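You operate a simulated robot arm through the tools that you are given. There is no shell and no other tool.

Carry out the task below with a simulated robot arm. There is one attempt and no reset: what you move stays moved.

Task
Cap the little white can in the green press.
Fine: can into the slide's cradle, its own cap on, slide in, press the cap home; draw the slide out again, the can stays in it.

The check looks at the end state, three seconds after you hand in, the way a careful person would. Anything else that was tipped, shoved, dropped, spilled or broken makes it a failure. A push-on lid holds only when it is set on centred and level and pressed home; a screw cap is set on level and turned clockwise until tight.

Robot
A 7-joint arm with a two-finger parallel gripper, fixed in place. Base frame: the origin is on the floor under the middle of its stand, x ahead of it, y to its left, z up; the work surface is at about z = 0.9. Units: m, rad, N and s.
It reaches about 1.372 m from its shoulder. Its first joint turns from -2.601 to 2.601 rad. Payload 3.43 kg.
The TCP is the grasp point between the finger pads, 0.03 m short of the fingertips. In the tool frame z runs along the fingers and y along their closing line. The gripper opens to 0.094 m. The fingers are 0.028 m wide and 0.01 m thick; the gripper's body (0.05 by 0.096 m) begins 0.055 m behind the TCP.
Orientation is told as [roll, pitch, yaw] about the base's x, y, z axes, in that order, counted from this pose: with the fingers straight down and closing along the base's y, the tool's x points along the base's -x, its y along +y and its z along -z.

Tools
- The arm moves only by the tool servo_tool. Its argument "commands" is a list that holds one entry, the list of rows, each a list of 7 numbers: the shift along the tool's x, y, z in units of 200 mm (1.0 is 200 mm), then the turn, a rotation vector about the tool's x, y, z in units of 45 degrees (1.0 is 45 degrees), then the opening, from 0 (shut) to 1 (fully open). In form: [[[dx, dy, dz, wx, wy, wz, jaw], ...]]. A call has 1 to 20 rows; each row is the pose to reach, as a shift and turn from the pose commanded when the call began, along the tool's axes at that moment. A call with a number of a shift or a turn outside -1 to 1 is refused whole. A row lasts 0.2 s, in which the tool goes at most 0.05 m and 0.15 rad; a call with a longer step from one row to the next is refused whole, and so is a gripper value outside its range. A pose out of reach is approached as far as the arm can. The call stops where the force on the tool passes 90 N (or 10 N more than at its start, if that is more) or the arm is blocked; 0.2 s more then pass. The fingers move at their own pace (about 0.045 m/s each) and stop on an object; they squeeze with about 34 N. The grip force told is the motor's: it shows also when the fingers shut on nothing. Time passes only in rows, and 0.2 s behind the last, so rows that repeat a pose let the fingers close. It gives the time, the measured TCP pose, the force on the tool (base axes), the opening and the grip force at its end, in the units of the frame above (readings bear some noise), with the torque about the TCP (base axes, N m) and any sound that the robot's microphone picked up.
- Cameras (640 x 400 px; columns grow to the right, rows downward): "scene" is fixed at [0.4008, 0.5009, 1.4566]; the picture's right is [0.92, 0.38, 0.00], its down [0.21, -0.51, -0.84] and it looks along [-0.32, 0.77, -0.55] (base axes); focal length 300 px, centre (320, 200). "wrist" rides on the gripper at [0.076, 0.014, -0.103] in the tool frame; the picture's right is [-0.18, 0.98, 0.00], its down [-0.75, -0.14, -0.64] and it looks along [-0.63, -0.12, 0.77] (tool axes); focal length 243 px, centre (320, 200). There is no depth. A picture from a camera that has moved, and an enlarged one, comes with that camera's place and axes in the base frame and with its lens.
- camera(camera): a new picture of that camera. It takes no simulated time.
- inspect(camera, box): a new picture of the part [left, top, right, bottom] of that camera's present view, enlarged. It takes no simulated time.
- job_done(): hands the job in; it is judged then, once.

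Places have to be worked out from the pictures, the camera data and where the tool is seen. Open the gripper and draw the arm clear of the work before you hand the job in, unless the task says otherwise.

The tools are called as name(argument=value, ...) on one line, values as JSON. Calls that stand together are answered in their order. servo_tool: Moves the arm, as the interface text tells. Its arguments: {"type":"object","properties":{"commands":{"type":"array"}},"required":["commands"]} The other tools are called the same way: camera (camera) takes a picture; inspect (camera, box) takes an enlarged picture of a part of a camera's view; job_done () hands the job in.

At the start:

```text
time: 0.0
tool_pos: [0.0995, 0.9834, 1.2675]
ee_rot: [0.006, 0.001, 0.0]
wrist_force: [0.7, 0.6, 0.3]
wrist_torque: [-0.02, -0.03, 0.01]
finger_gap: 0.0939
grip_force: 0.0
```

scene: 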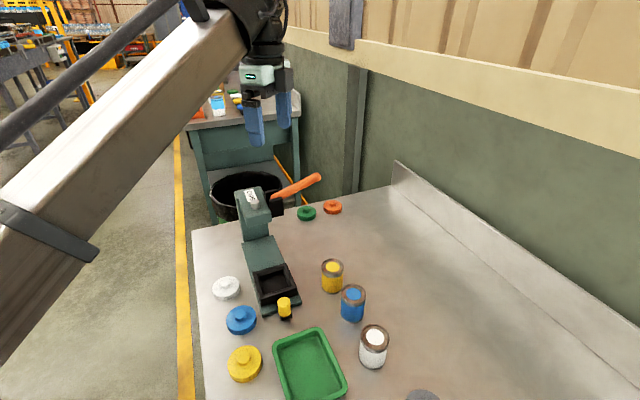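
wrist: 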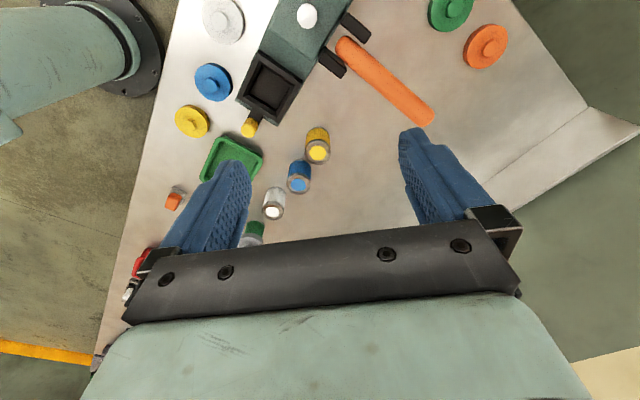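

The first pictures show a green press with a slide, an orange lever, several cans and caps. I'll look closer at the parts before moving.

inspect(camera="scene", box=[190, 160, 350, 260])

inspect(camera="scene", box=[190, 250, 350, 350])

inspect(camera="scene", box=[300, 240, 460, 400])

inspect(camera="wrist", box=[160, 0, 360, 125])

inspect(camera="wrist", box=[120, 100, 360, 250])

```text
4.00 times, centred on (270, 210) of scene
camera zoom: at [0.4008, 0.5009, 1.4566], right [0.92, 0.38, 0.0], down [0.21, -0.51, -0.84], along [-0.32, 0.77, -0.55], focal length 1198 px, centre (520, 160)
```

zoom: 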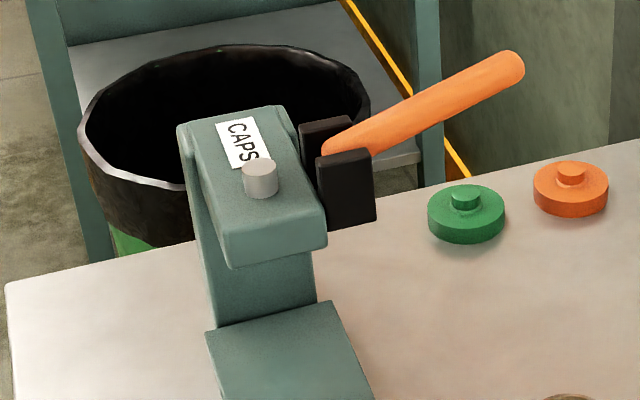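

```text
4.00 times, centred on (270, 300) of scene
camera zoom: at [0.4008, 0.5009, 1.4566], right [0.92, 0.38, 0.0], down [0.21, -0.51, -0.84], along [-0.32, 0.77, -0.55], focal length 1198 px, centre (520, -200)
```

zoom: 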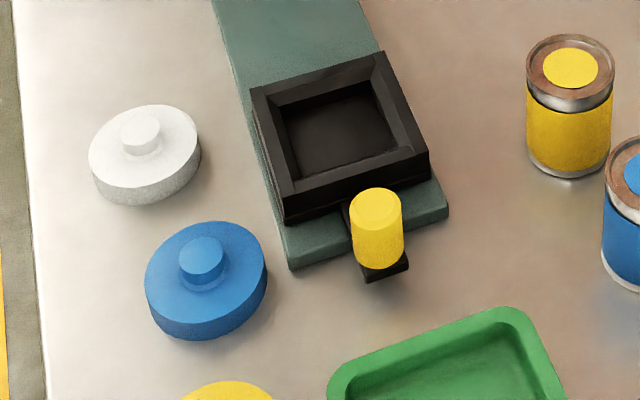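

```text
2.50 times, centred on (380, 320) of scene
camera zoom: at [0.4008, 0.5009, 1.4566], right [0.92, 0.38, 0.0], down [0.21, -0.51, -0.84], along [-0.32, 0.77, -0.55], focal length 749 px, centre (170, -100)
```

zoom: 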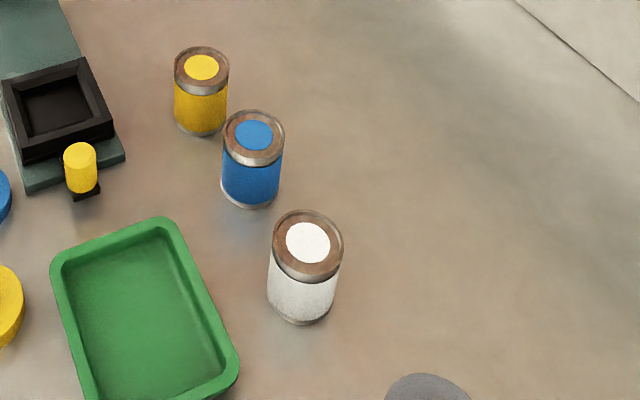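

```text
3.20 times, centred on (260, 62) of wrist
camera zoom: at [0.0225, 0.9972, 1.3708], right [0.18, 0.98, 0.0], down [0.75, -0.14, 0.64], along [0.63, -0.11, -0.77], focal length 776 px, centre (512, 640)
```

zoom: 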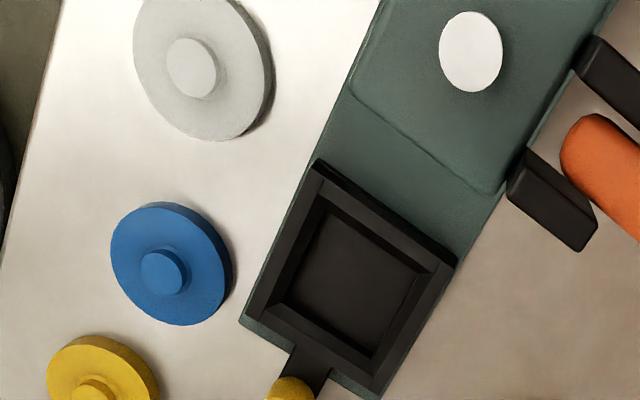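

```text
2.67 times, centred on (240, 175) of wrist
camera zoom: at [0.0225, 0.9972, 1.3708], right [0.18, 0.98, 0.0], down [0.75, -0.14, 0.64], along [0.63, -0.11, -0.77], focal length 647 px, centre (533, 267)
```

zoom: 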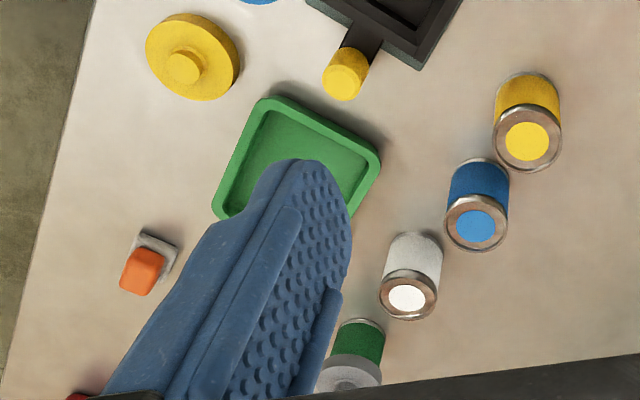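

I want a closer look at the gripper and the remaining objects (the grey‑topped can, the orange clip) so I know what to avoid.

inspect(camera="scene", box=[200, 0, 340, 160])

inspect(camera="wrist", box=[90, 170, 290, 300])

inspect(camera="scene", box=[230, 170, 330, 240])

```text
2.50 times, centred on (270, 80) of scene
camera zoom: at [0.4008, 0.5009, 1.4566], right [0.92, 0.38, 0.0], down [0.21, -0.51, -0.84], along [-0.32, 0.77, -0.55], focal length 749 px, centre (445, 500)
```

zoom: 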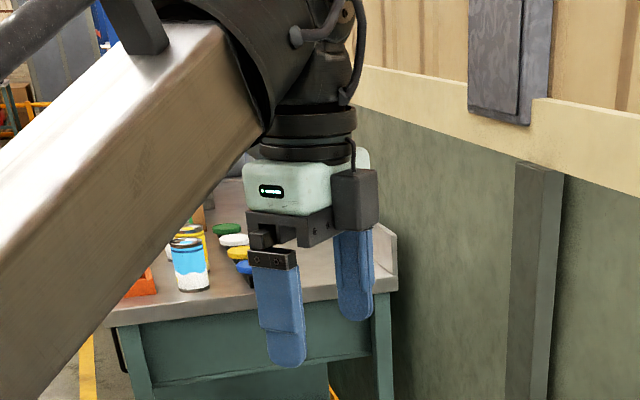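

```text
3.08 times, centred on (190, 235) of wrist
camera zoom: at [0.0225, 0.9972, 1.3708], right [0.18, 0.98, 0.0], down [0.75, -0.14, 0.64], along [0.63, -0.11, -0.77], focal length 746 px, centre (720, 92)
```

zoom: 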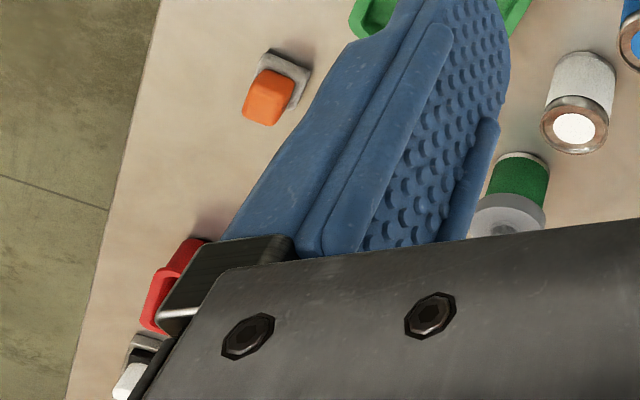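

```text
5.71 times, centred on (280, 205) of scene
camera zoom: at [0.4008, 0.5009, 1.4566], right [0.92, 0.38, 0.0], down [0.21, -0.51, -0.84], along [-0.32, 0.77, -0.55], focal length 1712 px, centre (549, 171)
```

zoom: 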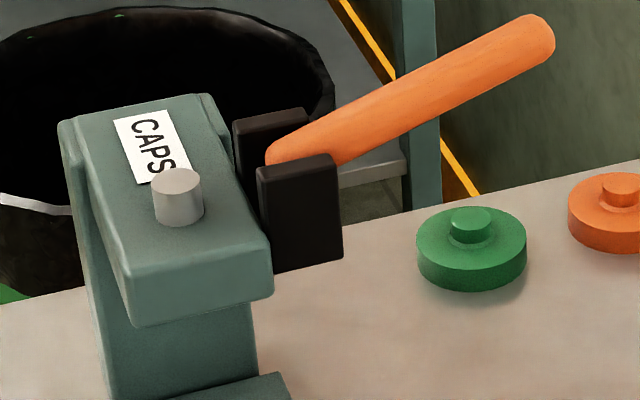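

The gripper is open at (0.10, 0.98, 1.27). I judge the white can at about (0.373, 0.824), top near z = 0.96, and the press slide axis at about 45° to the base axes. I'll turn the tool 45° and travel high toward the can.

servo_tool(commands=[[[-0.0875, -0.05, 0.0, 0, 0, 0.125, 1], [-0.175, -0.1, 0.0, 0, 0, 0.25, 1], [-0.2625, -0.15, 0.0, 0, 0, 0.375, 1], [-0.35, -0.2, 0.0, 0, 0, 0.5, 1], [-0.4375, -0.25, 0.0, 0, 0, 0.625, 1], [-0.525, -0.3, 0.0, 0, 0, 0.75, 1], [-0.6125, -0.35, 0.0, 0, 0, 0.875, 1], [-0.7, -0.4, 0.0, 0, 0, 1.0, 1], [-0.7, -0.4, 0.0, 0, 0, 1.0, 1]]])

```text
time: 2.0
tool_pos: [0.2388, 0.908, 1.2582]
ee_rot: [0.019, 0.012, -0.785]
wrist_force: [-0.9, 0.6, 0.0]
wrist_torque: [-0.01, 0.01, -0.01]
finger_gap: 0.0941
grip_force: 0.1
out of reach, approached as far as the arm can: row 5, 6, 7, 8, 9
```

The arm reached (0.239, 0.908, 1.258), slightly short of the command. I'll check the view here before descending.

camera(camera="wrist")

camera(camera="scene")

```text
taken
camera wrist: at [0.1945, 0.9699, 1.3638], right [0.83, 0.56, 0.02], down [0.43, -0.65, 0.63], along [0.37, -0.51, -0.78], focal length 243 px, centre (320, 200)
```

wrist: 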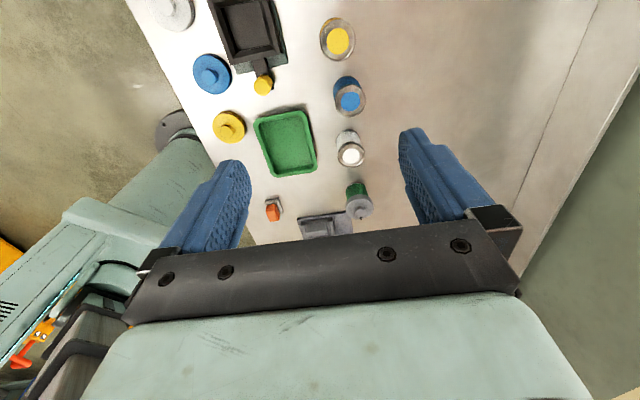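

```text
taken
```

scene: 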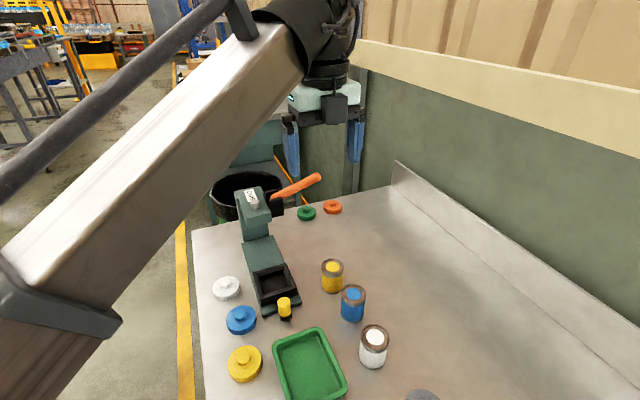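

The row of cans, the tray and the press are visible. I'll zoom in on the green can's lid, the white can and the slide.

inspect(camera="wrist", box=[250, 120, 410, 240])

inspect(camera="wrist", box=[140, 0, 360, 130])

```text
3.33 times, centred on (330, 180) of wrist
camera zoom: at [0.1945, 0.9699, 1.3638], right [0.83, 0.56, 0.02], down [0.43, -0.65, 0.63], along [0.37, -0.51, -0.78], focal length 809 px, centre (287, 267)
```

zoom: 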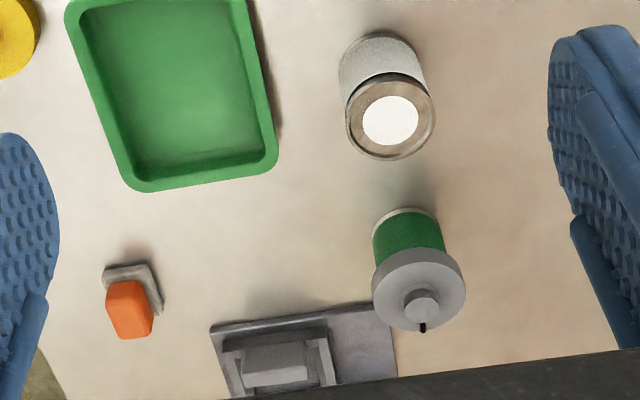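

```text
2.91 times, centred on (250, 65) of wrist
camera zoom: at [0.1945, 0.9699, 1.3638], right [0.83, 0.56, 0.02], down [0.43, -0.65, 0.63], along [0.37, -0.51, -0.78], focal length 706 px, centre (524, 593)
```

zoom: 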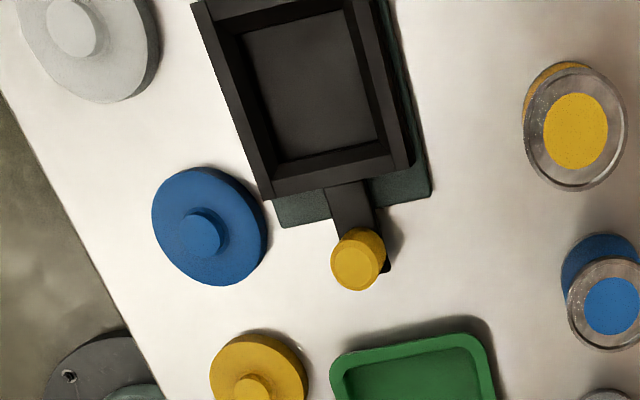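

The press axis reads as 45° and the cradle centre about (0.127, 0.892); the white cap lies near (0.023, 0.851). I'll now move above the white can at roughly z = 1.10.

servo_tool(commands=[[[-0.096, 0.022, 0.099, 0, 0, 0, 1], [-0.192, 0.044, 0.198, 0, 0, 0, 1], [-0.288, 0.066, 0.297, 0, 0, 0, 1], [-0.385, 0.088, 0.395, 0, 0, 0, 1], [-0.481, 0.11, 0.494, 0, 0, 0, 1], [-0.577, 0.132, 0.593, 0, 0, 0, 1], [-0.674, 0.155, 0.691, 0, 0, 0, 1], [-0.77, 0.177, 0.79, 0, 0, 0, 1], [-0.77, 0.177, 0.79, 0, 0, 0, 1]]])

camera(camera="wrist")

camera(camera="scene")

```text
time: 4.0
tool_pos: [0.3745, 0.8232, 1.1002]
ee_rot: [0.004, 0.002, -0.786]
wrist_force: [-0.8, -0.1, 0.9]
wrist_torque: [-0.03, -0.01, 0.0]
finger_gap: 0.0941
grip_force: 0.0
```

```text
taken
camera wrist: at [0.3296, 0.8878, 1.204], right [0.83, 0.56, 0.0], down [0.43, -0.64, 0.64], along [0.36, -0.53, -0.77], focal length 243 px, centre (320, 200)
```

wrist: 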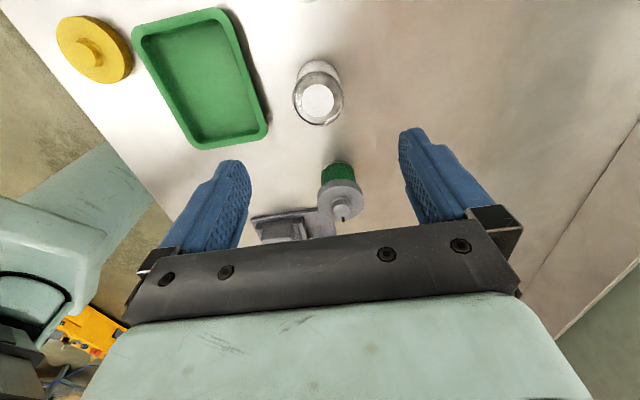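

```text
taken
```

scene: 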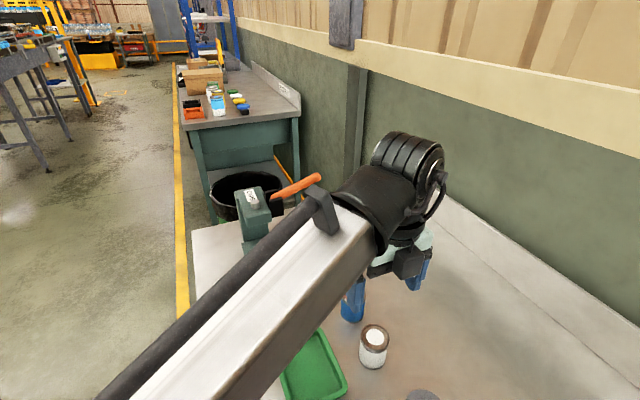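

The can sits almost exactly below the TCP by my calculation (offset about 1 mm). I'll zoom to verify the can's outline.

inspect(camera="wrist", box=[250, 40, 410, 140])

inspect(camera="scene", box=[330, 230, 450, 400])

```text
4.00 times, centred on (330, 90) of wrist
camera zoom: at [0.3296, 0.8878, 1.204], right [0.83, 0.56, 0.0], down [0.43, -0.64, 0.64], along [0.36, -0.53, -0.77], focal length 970 px, centre (280, 640)
```

zoom: 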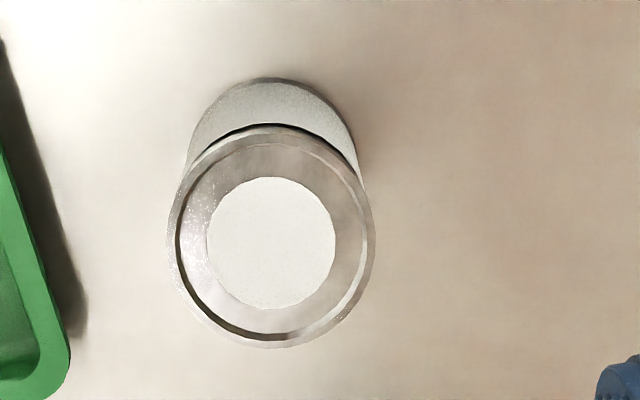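

```text
2.35 times, centred on (390, 315) of scene
camera zoom: at [0.4008, 0.5009, 1.4566], right [0.92, 0.38, 0.0], down [0.21, -0.51, -0.84], along [-0.32, 0.77, -0.55], focal length 705 px, centre (155, -71)
```

zoom: 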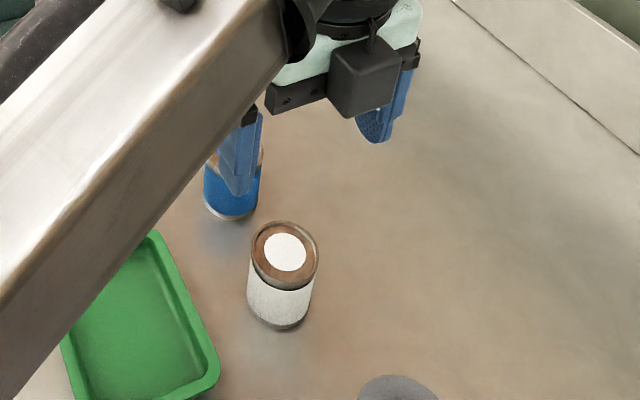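

The rim reads 0.050 m wide, top near z = 0.957, centred within 2 mm of the TCP. I'll descend with the jaws open to TCP z ≈ 0.962 so the fingertips stay high on the can, ready for the cradle walls.

servo_tool(commands=[[[0.002, -0.004, 0.1, 0, 0, 0, 1], [0.004, -0.008, 0.2, 0, 0, 0, 1], [0.005, -0.01, 0.3, 0, 0, 0, 1], [0.005, -0.01, 0.4, 0, 0, 0, 1], [0.005, -0.01, 0.5, 0, 0, 0, 1], [0.005, -0.01, 0.58, 0, 0, 0, 1], [0.005, -0.01, 0.64, 0, 0, 0, 1], [0.005, -0.01, 0.69, 0, 0, 0, 1], [0.005, -0.01, 0.69, 0, 0, 0, 1]]])

camera(camera="wrist")

inspect(camera="scene", box=[300, 230, 460, 400])

```text
time: 6.0
tool_pos: [0.3709, 0.8221, 0.9604]
ee_rot: [0.003, 0.003, -0.785]
wrist_force: [0.0, -0.8, -0.2]
wrist_torque: [0.0, 0.02, -0.02]
finger_gap: 0.094
grip_force: 0.1
```

```text
taken
camera wrist: at [0.3261, 0.8867, 1.0646], right [0.83, 0.56, 0.0], down [0.43, -0.64, 0.64], along [0.36, -0.53, -0.77], focal length 243 px, centre (320, 200)
```

wrist: 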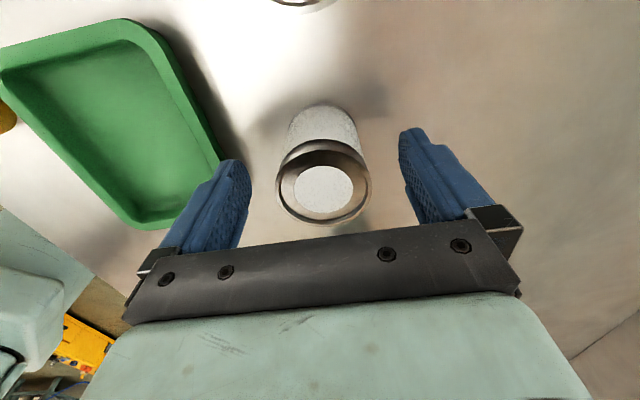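

```text
2.35 times, centred on (380, 315) of scene
camera zoom: at [0.4008, 0.5009, 1.4566], right [0.92, 0.38, 0.0], down [0.21, -0.51, -0.84], along [-0.32, 0.77, -0.55], focal length 705 px, centre (179, -71)
```

zoom: 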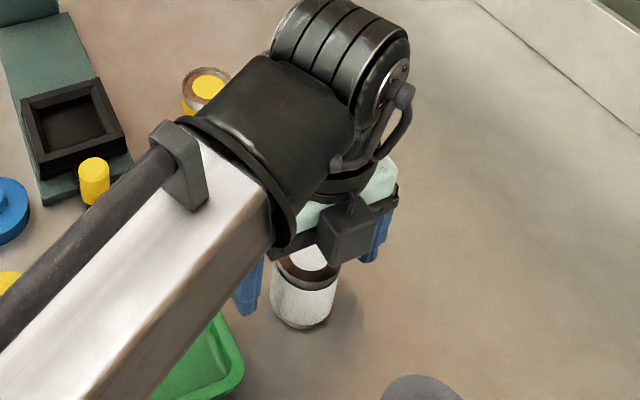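

The can is centred between the open jaws within 2 mm and no force reads. I'll close on it.

servo_tool(commands=[[[0.008, 0.008, 0, 0, 0, 0, 1], [0.008, 0.008, 0, 0, 0, 0, 0.3], [0.008, 0.008, 0, 0, 0, 0, 0.3], [0.008, 0.008, 0, 0, 0, 0, 0.3], [0.008, 0.008, 0, 0, 0, 0, 0.3], [0.008, 0.008, 0, 0, 0, 0, 0.3], [0.008, 0.008, 0, 0, 0, 0, 0.3]]])

camera(camera="wrist")

```text
time: 7.6
tool_pos: [0.3701, 0.825, 0.9627]
ee_rot: [0.004, 0.004, -0.786]
wrist_force: [-0.1, -1.2, 2.0]
wrist_torque: [0.0, 0.05, 0.02]
finger_gap: 0.0498
grip_force: 33.7
```

```text
taken
camera wrist: at [0.3268, 0.8891, 1.0659], right [0.83, 0.56, 0.0], down [0.43, -0.64, 0.64], along [0.36, -0.53, -0.77], focal length 243 px, centre (320, 200)
```

wrist: 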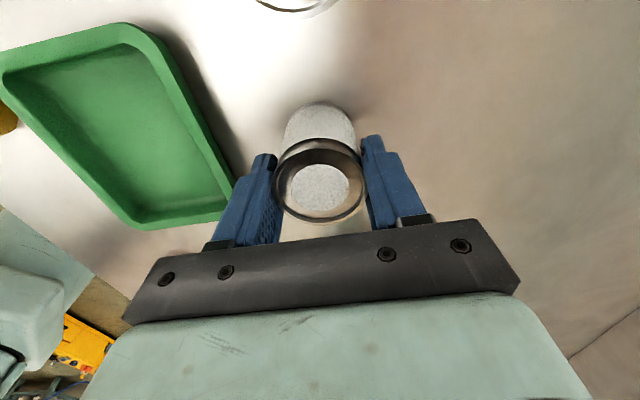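

Grip is firm (gap 0.0498 m, 33.7 N). I'll lift straight up 0.14 m and start moving toward the press.

servo_tool(commands=[[[0, 0, -0.05, 0, 0, 0, 0.3], [0, 0, -0.15, 0, 0, 0, 0.3], [0, 0, -0.27, 0, 0, 0, 0.3], [0, 0, -0.4, 0, 0, 0, 0.3], [0, 0, -0.53, 0, 0, 0, 0.3], [0, 0, -0.65, 0, 0, 0, 0.3], [0, 0, -0.75, 0, 0, 0, 0.3], [0.1, -0.06, -0.8, 0, 0, 0, 0.3], [0.2, -0.12, -0.8, 0, 0, 0, 0.3], [0.3, -0.18, -0.8, 0, 0, 0, 0.3], [0.4, -0.24, -0.8, 0, 0, 0, 0.3], [0.5, -0.3, -0.8, 0, 0, 0, 0.3], [0.6, -0.36, -0.8, 0, 0, 0, 0.3], [0.68, -0.4, -0.8, 0, 0, 0, 0.3], [0.68, -0.4, -0.8, 0, 0, 0, 0.3]]])

camera(camera="wrist")

camera(camera="scene")

```text
time: 10.8
tool_pos: [0.217, 0.8646, 1.1216]
ee_rot: [0.004, 0.003, -0.783]
wrist_force: [-0.7, -0.3, -1.4]
wrist_torque: [0.0, 0.01, -0.01]
finger_gap: 0.0496
grip_force: 33.9
```

```text
taken
camera wrist: at [0.1735, 0.928, 1.2253], right [0.83, 0.56, 0.0], down [0.43, -0.64, 0.64], along [0.36, -0.53, -0.77], focal length 243 px, centre (320, 200)
```

wrist: 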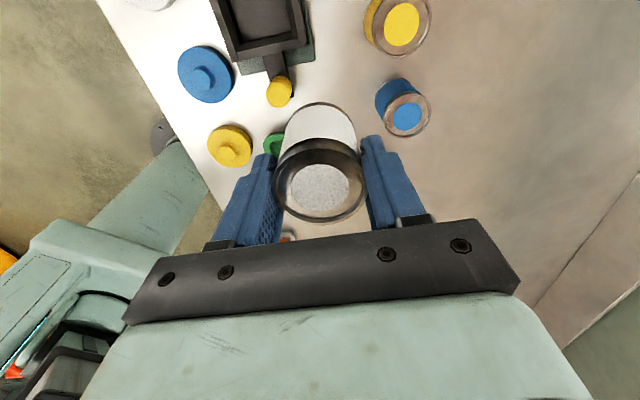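

```text
taken
```

scene: 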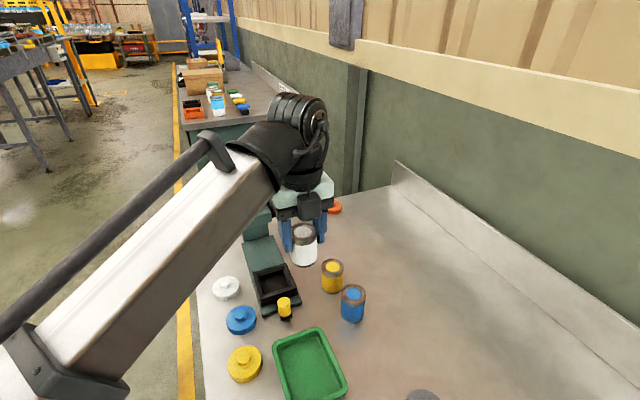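

The can is held upright. I'll zoom on the cradle from here to measure its place and size.

inspect(camera="wrist", box=[190, 0, 340, 110])

inspect(camera="scene", box=[230, 250, 310, 330])

```text
3.64 times, centred on (265, 55) of wrist
camera zoom: at [0.1735, 0.928, 1.2253], right [0.83, 0.56, 0.0], down [0.43, -0.64, 0.64], along [0.36, -0.53, -0.77], focal length 882 px, centre (520, 727)
```

zoom: 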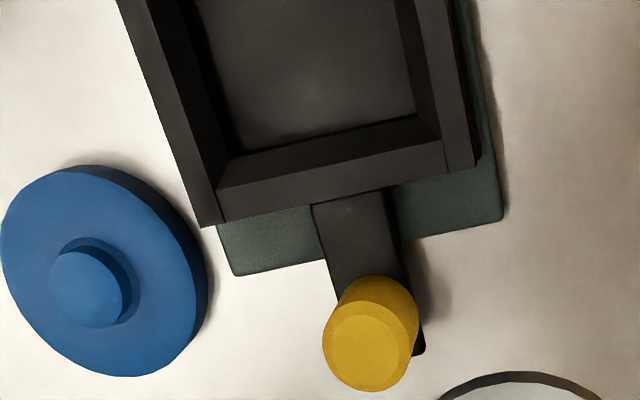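

```text
5.00 times, centred on (270, 290) of scene
camera zoom: at [0.4008, 0.5009, 1.4566], right [0.92, 0.38, 0.0], down [0.21, -0.51, -0.84], along [-0.32, 0.77, -0.55], focal length 1498 px, centre (570, -250)
```

zoom: 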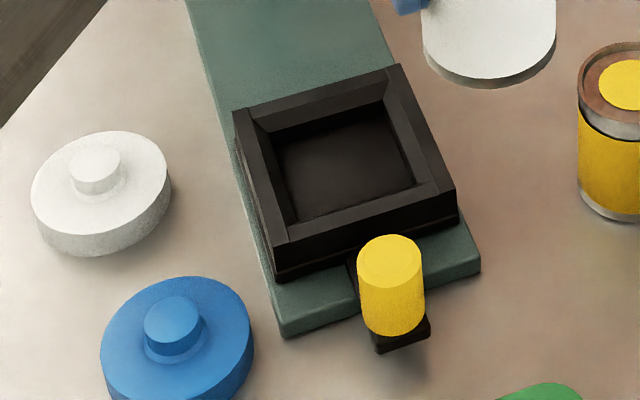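

Measured cradle: outer 0.081 m square, centre about (0.128, 0.8905), top z ≈ 0.936, pocket about 0.054 m wide. Next I measure where the can sits relative to the TCP.

inspect(camera="wrist", box=[240, 90, 400, 240])

inspect(camera="scene", box=[260, 170, 360, 280])

```text
2.67 times, centred on (320, 165) of wrist
camera zoom: at [0.1735, 0.928, 1.2253], right [0.83, 0.56, 0.0], down [0.43, -0.64, 0.64], along [0.36, -0.53, -0.77], focal length 647 px, centre (320, 293)
```

zoom: 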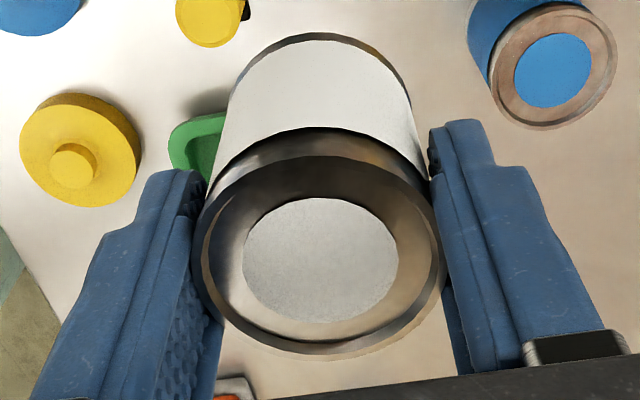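

```text
3.64 times, centred on (310, 225) of scene
camera zoom: at [0.4008, 0.5009, 1.4566], right [0.92, 0.38, 0.0], down [0.21, -0.51, -0.84], along [-0.32, 0.77, -0.55], focal length 1089 px, centre (356, 109)
```

zoom: 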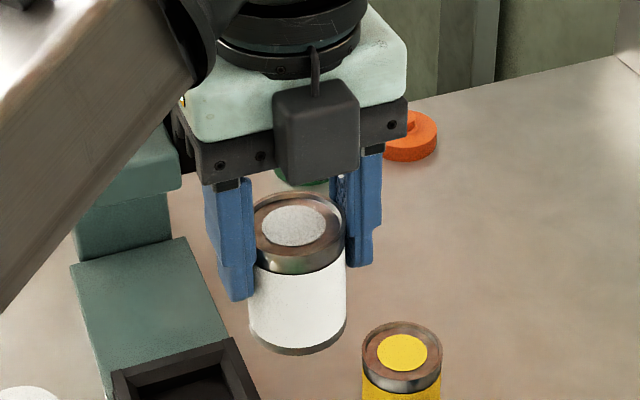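

The can's axis is at the TCP within about 1–2 mm, its top about level with the TCP. I'll move over the cradle centre and lower to TCP z ≈ 1.045, still clear of the walls.

servo_tool(commands=[[[0.08, -0.044, 0.0, 0, 0, 0, 0.3], [0.16, -0.089, 0.0, 0, 0, 0, 0.3], [0.24, -0.133, 0.04, 0, 0, 0, 0.3], [0.32, -0.177, 0.1, 0, 0, 0, 0.3], [0.38, -0.21, 0.18, 0, 0, 0, 0.3], [0.407, -0.222, 0.26, 0, 0, 0, 0.3], [0.407, -0.222, 0.33, 0, 0, 0, 0.3], [0.407, -0.222, 0.38, 0, 0, 0, 0.3], [0.407, -0.222, 0.38, 0, 0, 0, 0.3], [0.407, -0.222, 0.38, 0, 0, 0, 0.3]]])

camera(camera="wrist")

inspect(camera="scene", box=[210, 160, 350, 330])

```text
time: 13.0
tool_pos: [0.1307, 0.893, 1.0463]
ee_rot: [0.003, 0.004, -0.785]
wrist_force: [-0.1, 0.1, -0.8]
wrist_torque: [0.01, -0.02, -0.02]
finger_gap: 0.0499
grip_force: 34.2
```

```text
taken
camera wrist: at [0.0865, 0.9557, 1.1488], right [0.83, 0.56, 0.0], down [0.43, -0.64, 0.64], along [0.36, -0.53, -0.77], focal length 243 px, centre (320, 200)
```

wrist: 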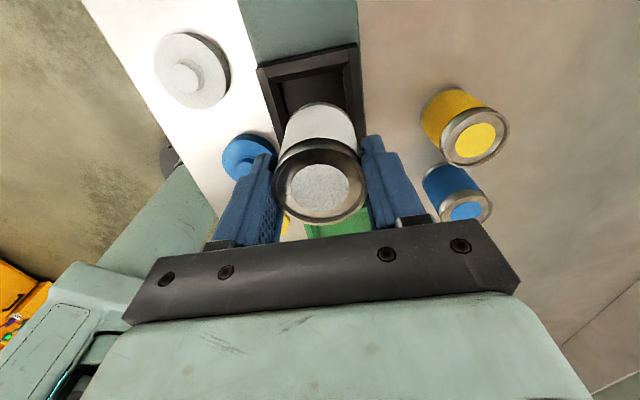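

```text
2.35 times, centred on (280, 245) of scene
camera zoom: at [0.4008, 0.5009, 1.4566], right [0.92, 0.38, 0.0], down [0.21, -0.51, -0.84], along [-0.32, 0.77, -0.55], focal length 705 px, centre (414, 94)
```

zoom: 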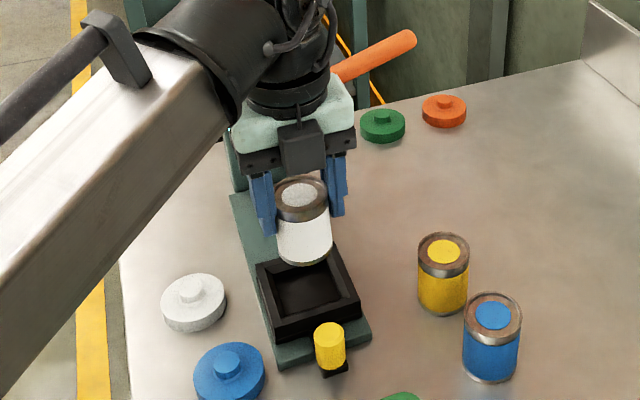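

Now nearly over the cradle; I'll zoom in on the wrist view to measure can-versus-cradle alignment.

inspect(camera="wrist", box=[230, 20, 390, 140])

inspect(camera="scene", box=[230, 220, 320, 310])

```text
3.33 times, centred on (310, 80) of wrist
camera zoom: at [0.0865, 0.9557, 1.1488], right [0.83, 0.56, 0.0], down [0.43, -0.64, 0.64], along [0.36, -0.53, -0.77], focal length 809 px, centre (353, 600)
```

zoom: 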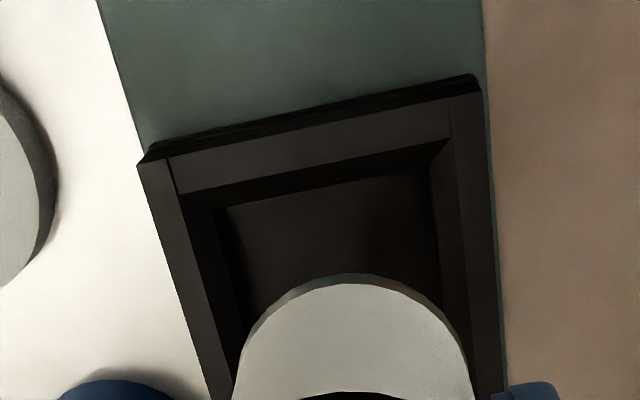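

```text
4.44 times, centred on (275, 265) of scene
camera zoom: at [0.4008, 0.5009, 1.4566], right [0.92, 0.38, 0.0], down [0.21, -0.51, -0.84], along [-0.32, 0.77, -0.55], focal length 1331 px, centre (520, -89)
```

zoom: 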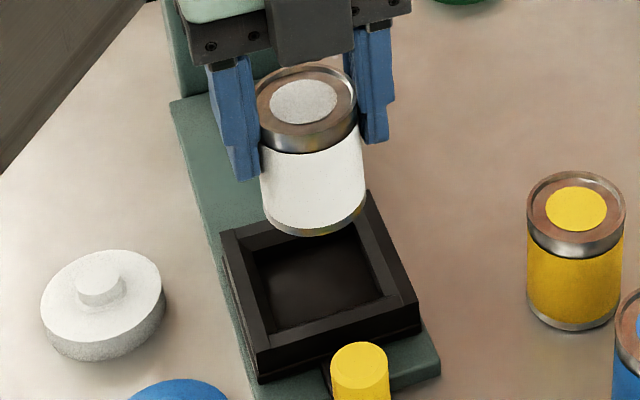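

The wrist view puts the cradle centre about 2 mm ahead and 3.8 mm to the tool's −y side of the TCP; the scene view agrees in y. I'll correct and lower until the can's bottom is just above the cradle top.

servo_tool(commands=[[[0.004, -0.009, 0.0, 0, 0, 0, 0.3], [0.0075, -0.0175, 0.03, 0, 0, 0, 0.3], [0.0075, -0.0175, 0.08, 0, 0, 0, 0.3], [0.0075, -0.0175, 0.13, 0, 0, 0, 0.3], [0.0075, -0.0175, 0.17, 0, 0, 0, 0.3], [0.0075, -0.0175, 0.2, 0, 0, 0, 0.3], [0.0075, -0.0175, 0.2, 0, 0, 0, 0.3]]])

inspect(camera="wrist", box=[230, 20, 390, 140])

inspect(camera="scene", box=[230, 220, 320, 310])

```text
time: 14.6
tool_pos: [0.1263, 0.8897, 1.0053]
ee_rot: [0.002, 0.001, -0.786]
wrist_force: [0.2, 0.2, -1.4]
wrist_torque: [-0.01, -0.02, 0.02]
finger_gap: 0.0497
grip_force: 33.7
```

```text
3.33 times, centred on (310, 80) of wrist
camera zoom: at [0.083, 0.9535, 1.1087], right [0.83, 0.56, 0.0], down [0.43, -0.64, 0.64], along [0.36, -0.53, -0.77], focal length 809 px, centre (353, 600)
```

zoom: 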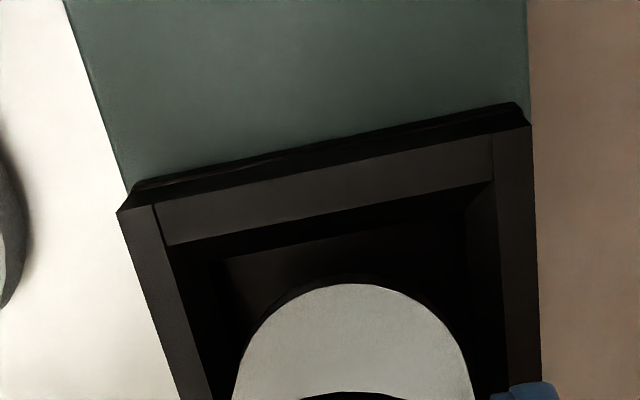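

```text
4.44 times, centred on (275, 265) of scene
camera zoom: at [0.4008, 0.5009, 1.4566], right [0.92, 0.38, 0.0], down [0.21, -0.51, -0.84], along [-0.32, 0.77, -0.55], focal length 1331 px, centre (520, -89)
```

zoom: 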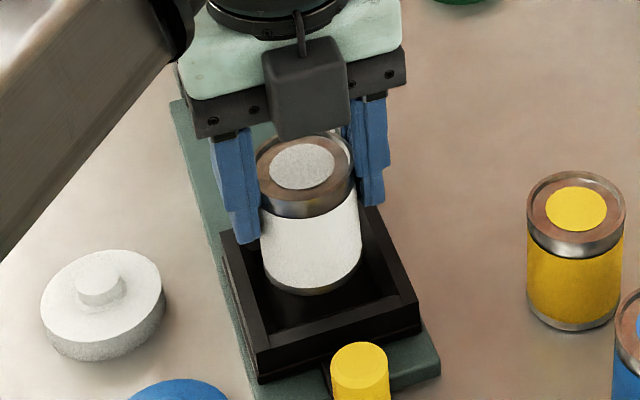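

Now the cradle centre is within about 1.5 mm of the TCP (tool +x). I'll nudge that and lower another 2 cm into the funnel, slowly, watching the force.

servo_tool(commands=[[[0.009, 0.002, 0.0, 0, 0, 0, 0.3], [0.009, 0.002, 0.025, 0, 0, 0, 0.3], [0.009, 0.002, 0.05, 0, 0, 0, 0.3], [0.009, 0.002, 0.07, 0, 0, 0, 0.3], [0.009, 0.002, 0.085, 0, 0, 0, 0.3], [0.009, 0.002, 0.085, 0, 0, 0, 0.3]]])

inspect(camera="wrist", box=[230, 40, 390, 160])

inspect(camera="scene", box=[230, 220, 320, 310])

```text
time: 16.0
tool_pos: [0.1247, 0.8909, 0.9891]
ee_rot: [0.004, 0.005, -0.786]
wrist_force: [0.9, -0.6, -0.9]
wrist_torque: [-0.01, -0.01, 0.0]
finger_gap: 0.0498
grip_force: 34.1
```

```text
3.33 times, centred on (310, 100) of wrist
camera zoom: at [0.0809, 0.9554, 1.092], right [0.83, 0.56, 0.0], down [0.43, -0.64, 0.64], along [0.36, -0.53, -0.77], focal length 809 px, centre (353, 533)
```

zoom: 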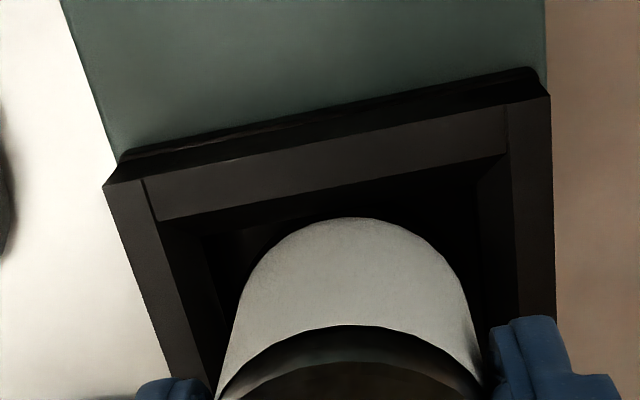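

```text
4.44 times, centred on (275, 265) of scene
camera zoom: at [0.4008, 0.5009, 1.4566], right [0.92, 0.38, 0.0], down [0.21, -0.51, -0.84], along [-0.32, 0.77, -0.55], focal length 1331 px, centre (520, -89)
```

zoom: 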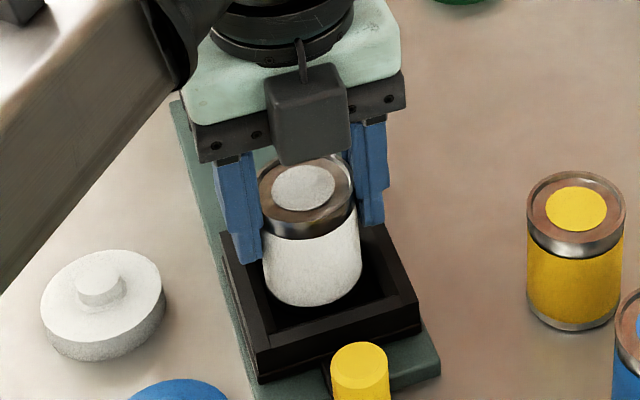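

Alignment remains within about 1–2 mm and force is nil. I'll continue lowering in small steps until contact shows.

servo_tool(commands=[[[-0.004, 0.002, 0.0, 0, 0, 0, 0.3], [-0.004, 0.002, 0.015, 0, 0, 0, 0.3], [-0.004, 0.002, 0.03, 0, 0, 0, 0.3], [-0.004, 0.002, 0.03, 0, 0, 0, 0.3]]])

```text
time: 17.0
tool_pos: [0.1267, 0.8918, 0.9836]
ee_rot: [0.005, 0.004, -0.786]
wrist_force: [-0.4, 0.1, 7.3]
wrist_torque: [-0.12, 0.11, 0.02]
finger_gap: 0.0495
grip_force: 33.4
```

Contact of about 7 N at z = 0.9836; the torque says it acts on the tool −y edge of the can, so it may be touching the left chamfer. I'll look closely.

inspect(camera="scene", box=[245, 240, 315, 310])

inspect(camera="wrist", box=[230, 60, 390, 180])

```text
5.71 times, centred on (280, 275) of scene
camera zoom: at [0.4008, 0.5009, 1.4566], right [0.92, 0.38, 0.0], down [0.21, -0.51, -0.84], along [-0.32, 0.77, -0.55], focal length 1712 px, centre (549, -229)
```

zoom: 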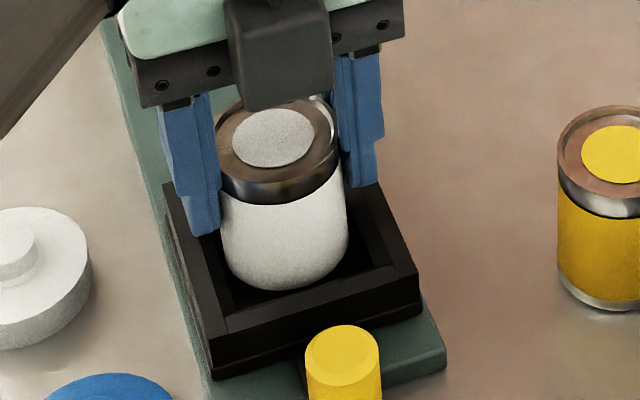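

```text
3.33 times, centred on (310, 120) of wrist
camera zoom: at [0.082, 0.9551, 1.087], right [0.83, 0.56, 0.0], down [0.43, -0.64, 0.64], along [0.36, -0.53, -0.77], focal length 809 px, centre (353, 467)
```

zoom: 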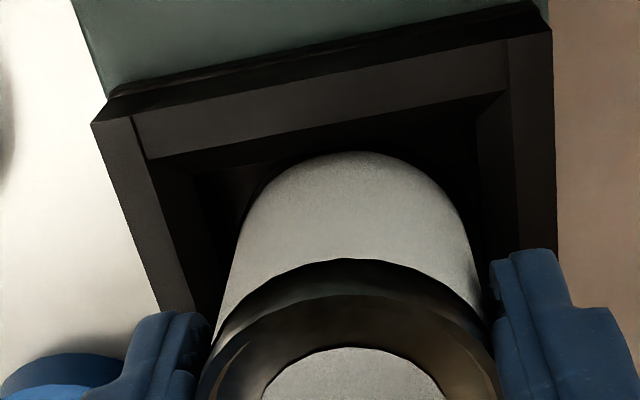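

The can looks slightly close to the left wall. I'll back off 2 mm, shift 1.5 mm toward tool +y, and lower again to see if it goes deeper.

servo_tool(commands=[[[0, 0, -0.012, 0, 0, 0, 0.3], [0, 0.0075, -0.012, 0, 0, 0, 0.3], [0, 0.0075, 0.0, 0, 0, 0, 0.3], [0, 0.0075, 0.008, 0, 0, 0, 0.3], [0, 0.0075, 0.008, 0, 0, 0, 0.3]]])

```text
time: 18.2
tool_pos: [0.1273, 0.8934, 0.9834]
ee_rot: [0.004, 0.005, -0.785]
wrist_force: [1.6, -0.1, 15.4]
wrist_torque: [-0.29, 0.13, 0.04]
finger_gap: 0.05
grip_force: 34.6
```

Contact height did not change with the sideways shift, so the can is resting on the flat cradle floor (≈0.921). I'll ease the load by 2 mm and open the fingers.

servo_tool(commands=[[[0, 0, -0.008, 0, 0, 0, 0.3], [0, 0, -0.01, 0, 0, 0, 0.3], [0, 0, -0.01, 0, 0, 0, 0.6], [0, 0, -0.01, 0, 0, 0, 0.8], [0, 0, -0.01, 0, 0, 0, 1], [0, 0, -0.01, 0, 0, 0, 1], [0, 0, -0.01, 0, 0, 0, 1], [0, 0, -0.01, 0, 0, 0, 1]]])

inspect(camera="scene", box=[245, 240, 315, 310])

inspect(camera="wrist", box=[210, 60, 430, 230])

```text
time: 20.0
tool_pos: [0.1267, 0.8938, 0.9846]
ee_rot: [0.004, 0.004, -0.784]
wrist_force: [0.4, 0.4, 0.3]
wrist_torque: [0.02, 0.0, -0.01]
finger_gap: 0.094
grip_force: 0.1
```

```text
5.71 times, centred on (280, 275) of scene
camera zoom: at [0.4008, 0.5009, 1.4566], right [0.92, 0.38, 0.0], down [0.21, -0.51, -0.84], along [-0.32, 0.77, -0.55], focal length 1712 px, centre (549, -229)
```

zoom: 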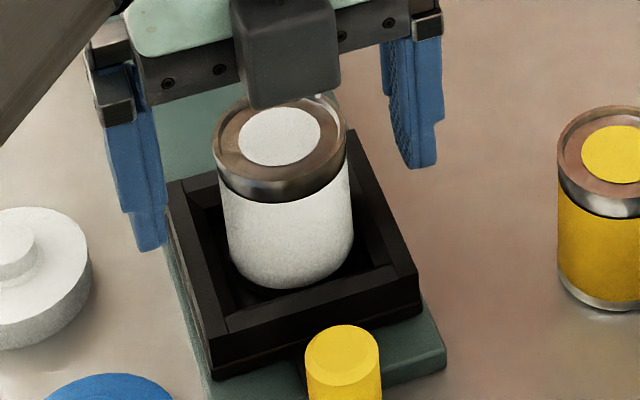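

```text
2.35 times, centred on (320, 145) of wrist
camera zoom: at [0.0835, 0.9565, 1.0873], right [0.83, 0.56, 0.0], down [0.43, -0.64, 0.64], along [0.36, -0.53, -0.77], focal length 571 px, centre (320, 329)
```

zoom: 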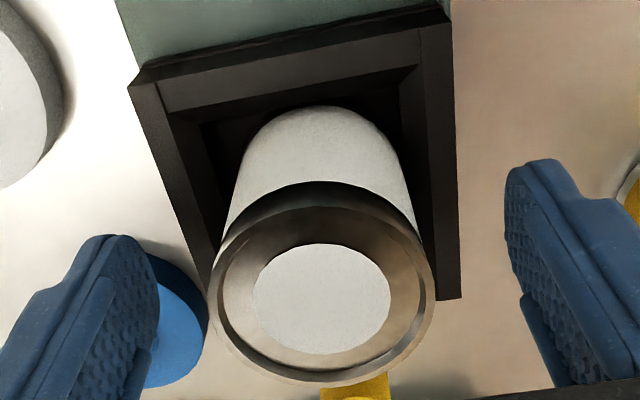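

The can is released in the cradle. I'll raise the arm straight up and check that the can stands upright and fully down.

servo_tool(commands=[[[0, 0, -0.1, 0, 0, 0, 1], [0, 0, -0.2, 0, 0, 0, 1], [0, 0, -0.3, 0, 0, 0, 1], [0, 0, -0.4, 0, 0, 0, 1], [0, 0, -0.5, 0, 0, 0, 1], [0, 0, -0.6, 0, 0, 0, 1], [0, 0, -0.6, 0, 0, 0, 1]]])

inspect(camera="scene", box=[245, 240, 315, 310])

inspect(camera="wrist", box=[220, 30, 400, 170])

camera(camera="wrist")

```text
time: 21.6
tool_pos: [0.1291, 0.894, 1.1036]
ee_rot: [0.004, 0.004, -0.786]
wrist_force: [-0.7, -0.5, 0.0]
wrist_torque: [-0.02, 0.0, -0.01]
finger_gap: 0.0939
grip_force: 0.0
```

```text
5.71 times, centred on (280, 275) of scene
camera zoom: at [0.4008, 0.5009, 1.4566], right [0.92, 0.38, 0.0], down [0.21, -0.51, -0.84], along [-0.32, 0.77, -0.55], focal length 1712 px, centre (549, -229)
```

zoom: 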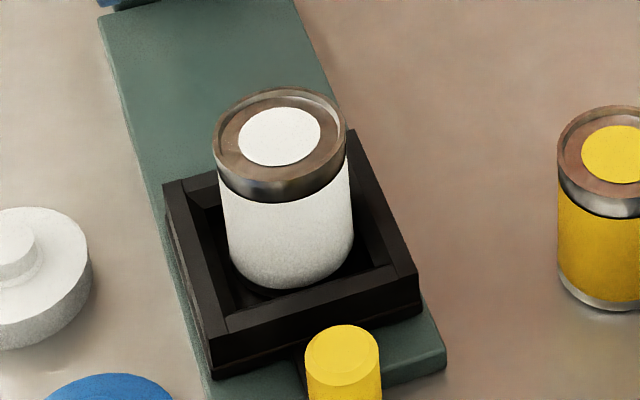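

```text
2.86 times, centred on (310, 100) of wrist
camera zoom: at [0.0851, 0.9577, 1.2065], right [0.83, 0.56, 0.0], down [0.43, -0.64, 0.64], along [0.36, -0.53, -0.77], focal length 693 px, centre (349, 486)
```

zoom: 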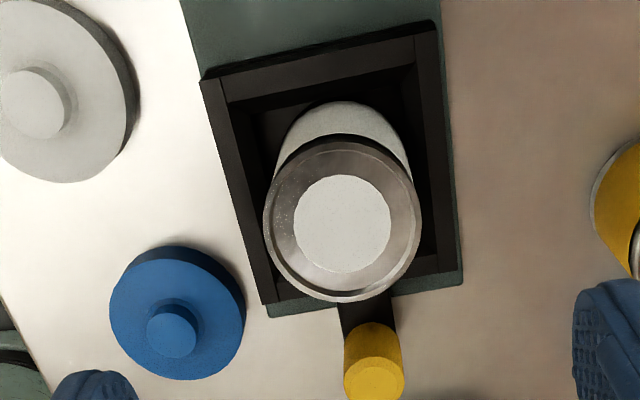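

```text
taken
camera wrist: at [0.0851, 0.9577, 1.2065], right [0.83, 0.56, 0.0], down [0.43, -0.64, 0.64], along [0.36, -0.53, -0.77], focal length 243 px, centre (320, 200)
```

wrist: 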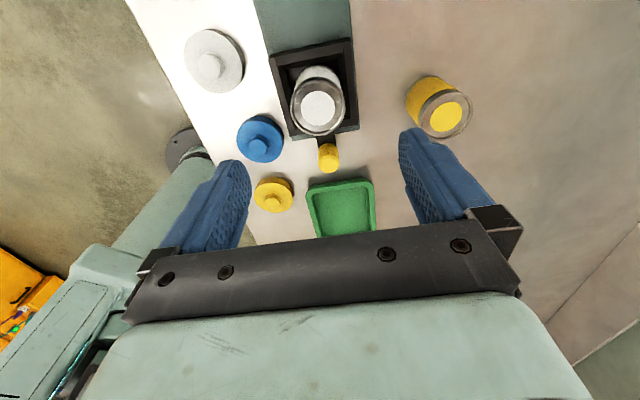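

The can's top is within about 1.5 mm of the cradle centre, so it stands upright. Next, the white cap: I'll zoom to locate its knob.

inspect(camera="wrist", box=[165, 10, 285, 110])

inspect(camera="scene", box=[200, 260, 260, 310])

```text
4.00 times, centred on (225, 60) of wrist
camera zoom: at [0.0851, 0.9577, 1.2065], right [0.83, 0.56, 0.0], down [0.43, -0.64, 0.64], along [0.36, -0.53, -0.77], focal length 970 px, centre (700, 760)
```

zoom: 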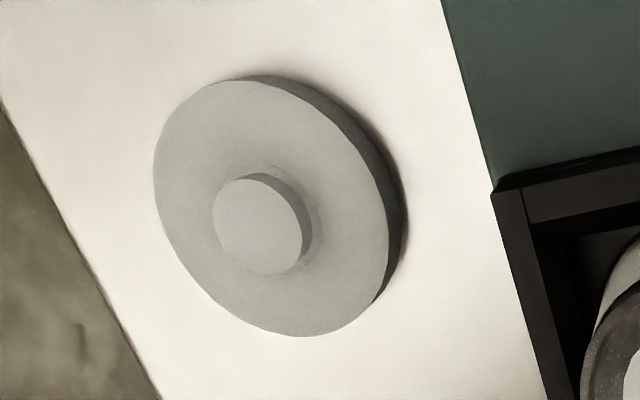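

```text
8.00 times, centred on (230, 285) of scene
camera zoom: at [0.4008, 0.5009, 1.4566], right [0.92, 0.38, 0.0], down [0.21, -0.51, -0.84], along [-0.32, 0.77, -0.55], focal length 2396 px, centre (1040, -480)
```

zoom: 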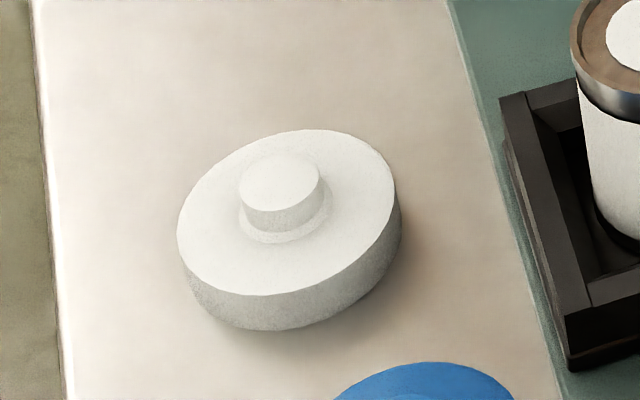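

Cap disc top is at ≈0.912, knob top ≈0.9255, cap centre ≈(0.022, 0.848). I'll move over it with jaws half open and stop above for a check.

servo_tool(commands=[[[0.036, -0.09, 0.0, 0, 0, 0, 1], [0.072, -0.18, 0.0, 0, 0, 0, 0.8], [0.108, -0.27, 0.0, 0, 0, 0, 0.6], [0.144, -0.36, 0.05, 0, 0, 0, 0.5], [0.18, -0.45, 0.1, 0, 0, 0, 0.5], [0.216, -0.541, 0.18, 0, 0, 0, 0.5], [0.216, -0.541, 0.25, 0, 0, 0, 0.5], [0.216, -0.541, 0.3, 0, 0, 0, 0.5], [0.216, -0.541, 0.3, 0, 0, 0, 0.5], [0.216, -0.541, 0.3, 0, 0, 0, 0.5]]])

camera(camera="wrist")

camera(camera="scene")

```text
time: 23.8
tool_pos: [0.0197, 0.8467, 1.0416]
ee_rot: [0.003, 0.004, -0.785]
wrist_force: [0.5, 0.6, 0.1]
wrist_torque: [-0.04, -0.01, 0.01]
finger_gap: 0.047
grip_force: 0.1
```

```text
taken
camera wrist: at [-0.0251, 0.9105, 1.1446], right [0.83, 0.56, 0.0], down [0.43, -0.64, 0.64], along [0.36, -0.53, -0.77], focal length 243 px, centre (320, 200)
```

wrist: 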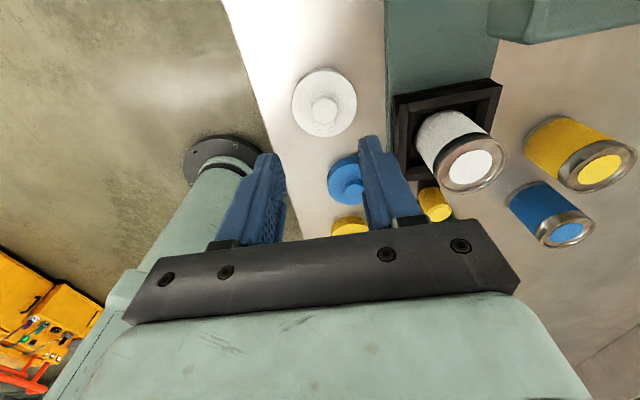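

```text
taken
```

scene: 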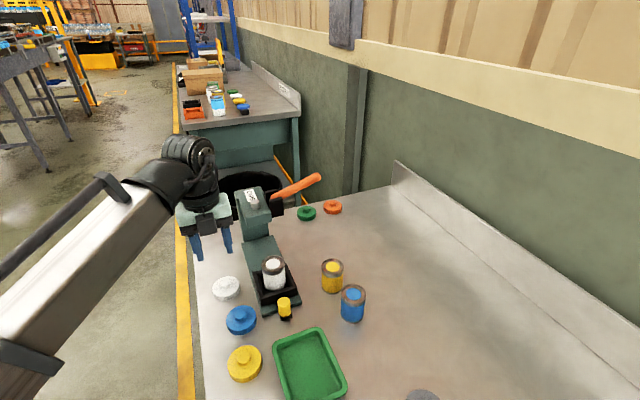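

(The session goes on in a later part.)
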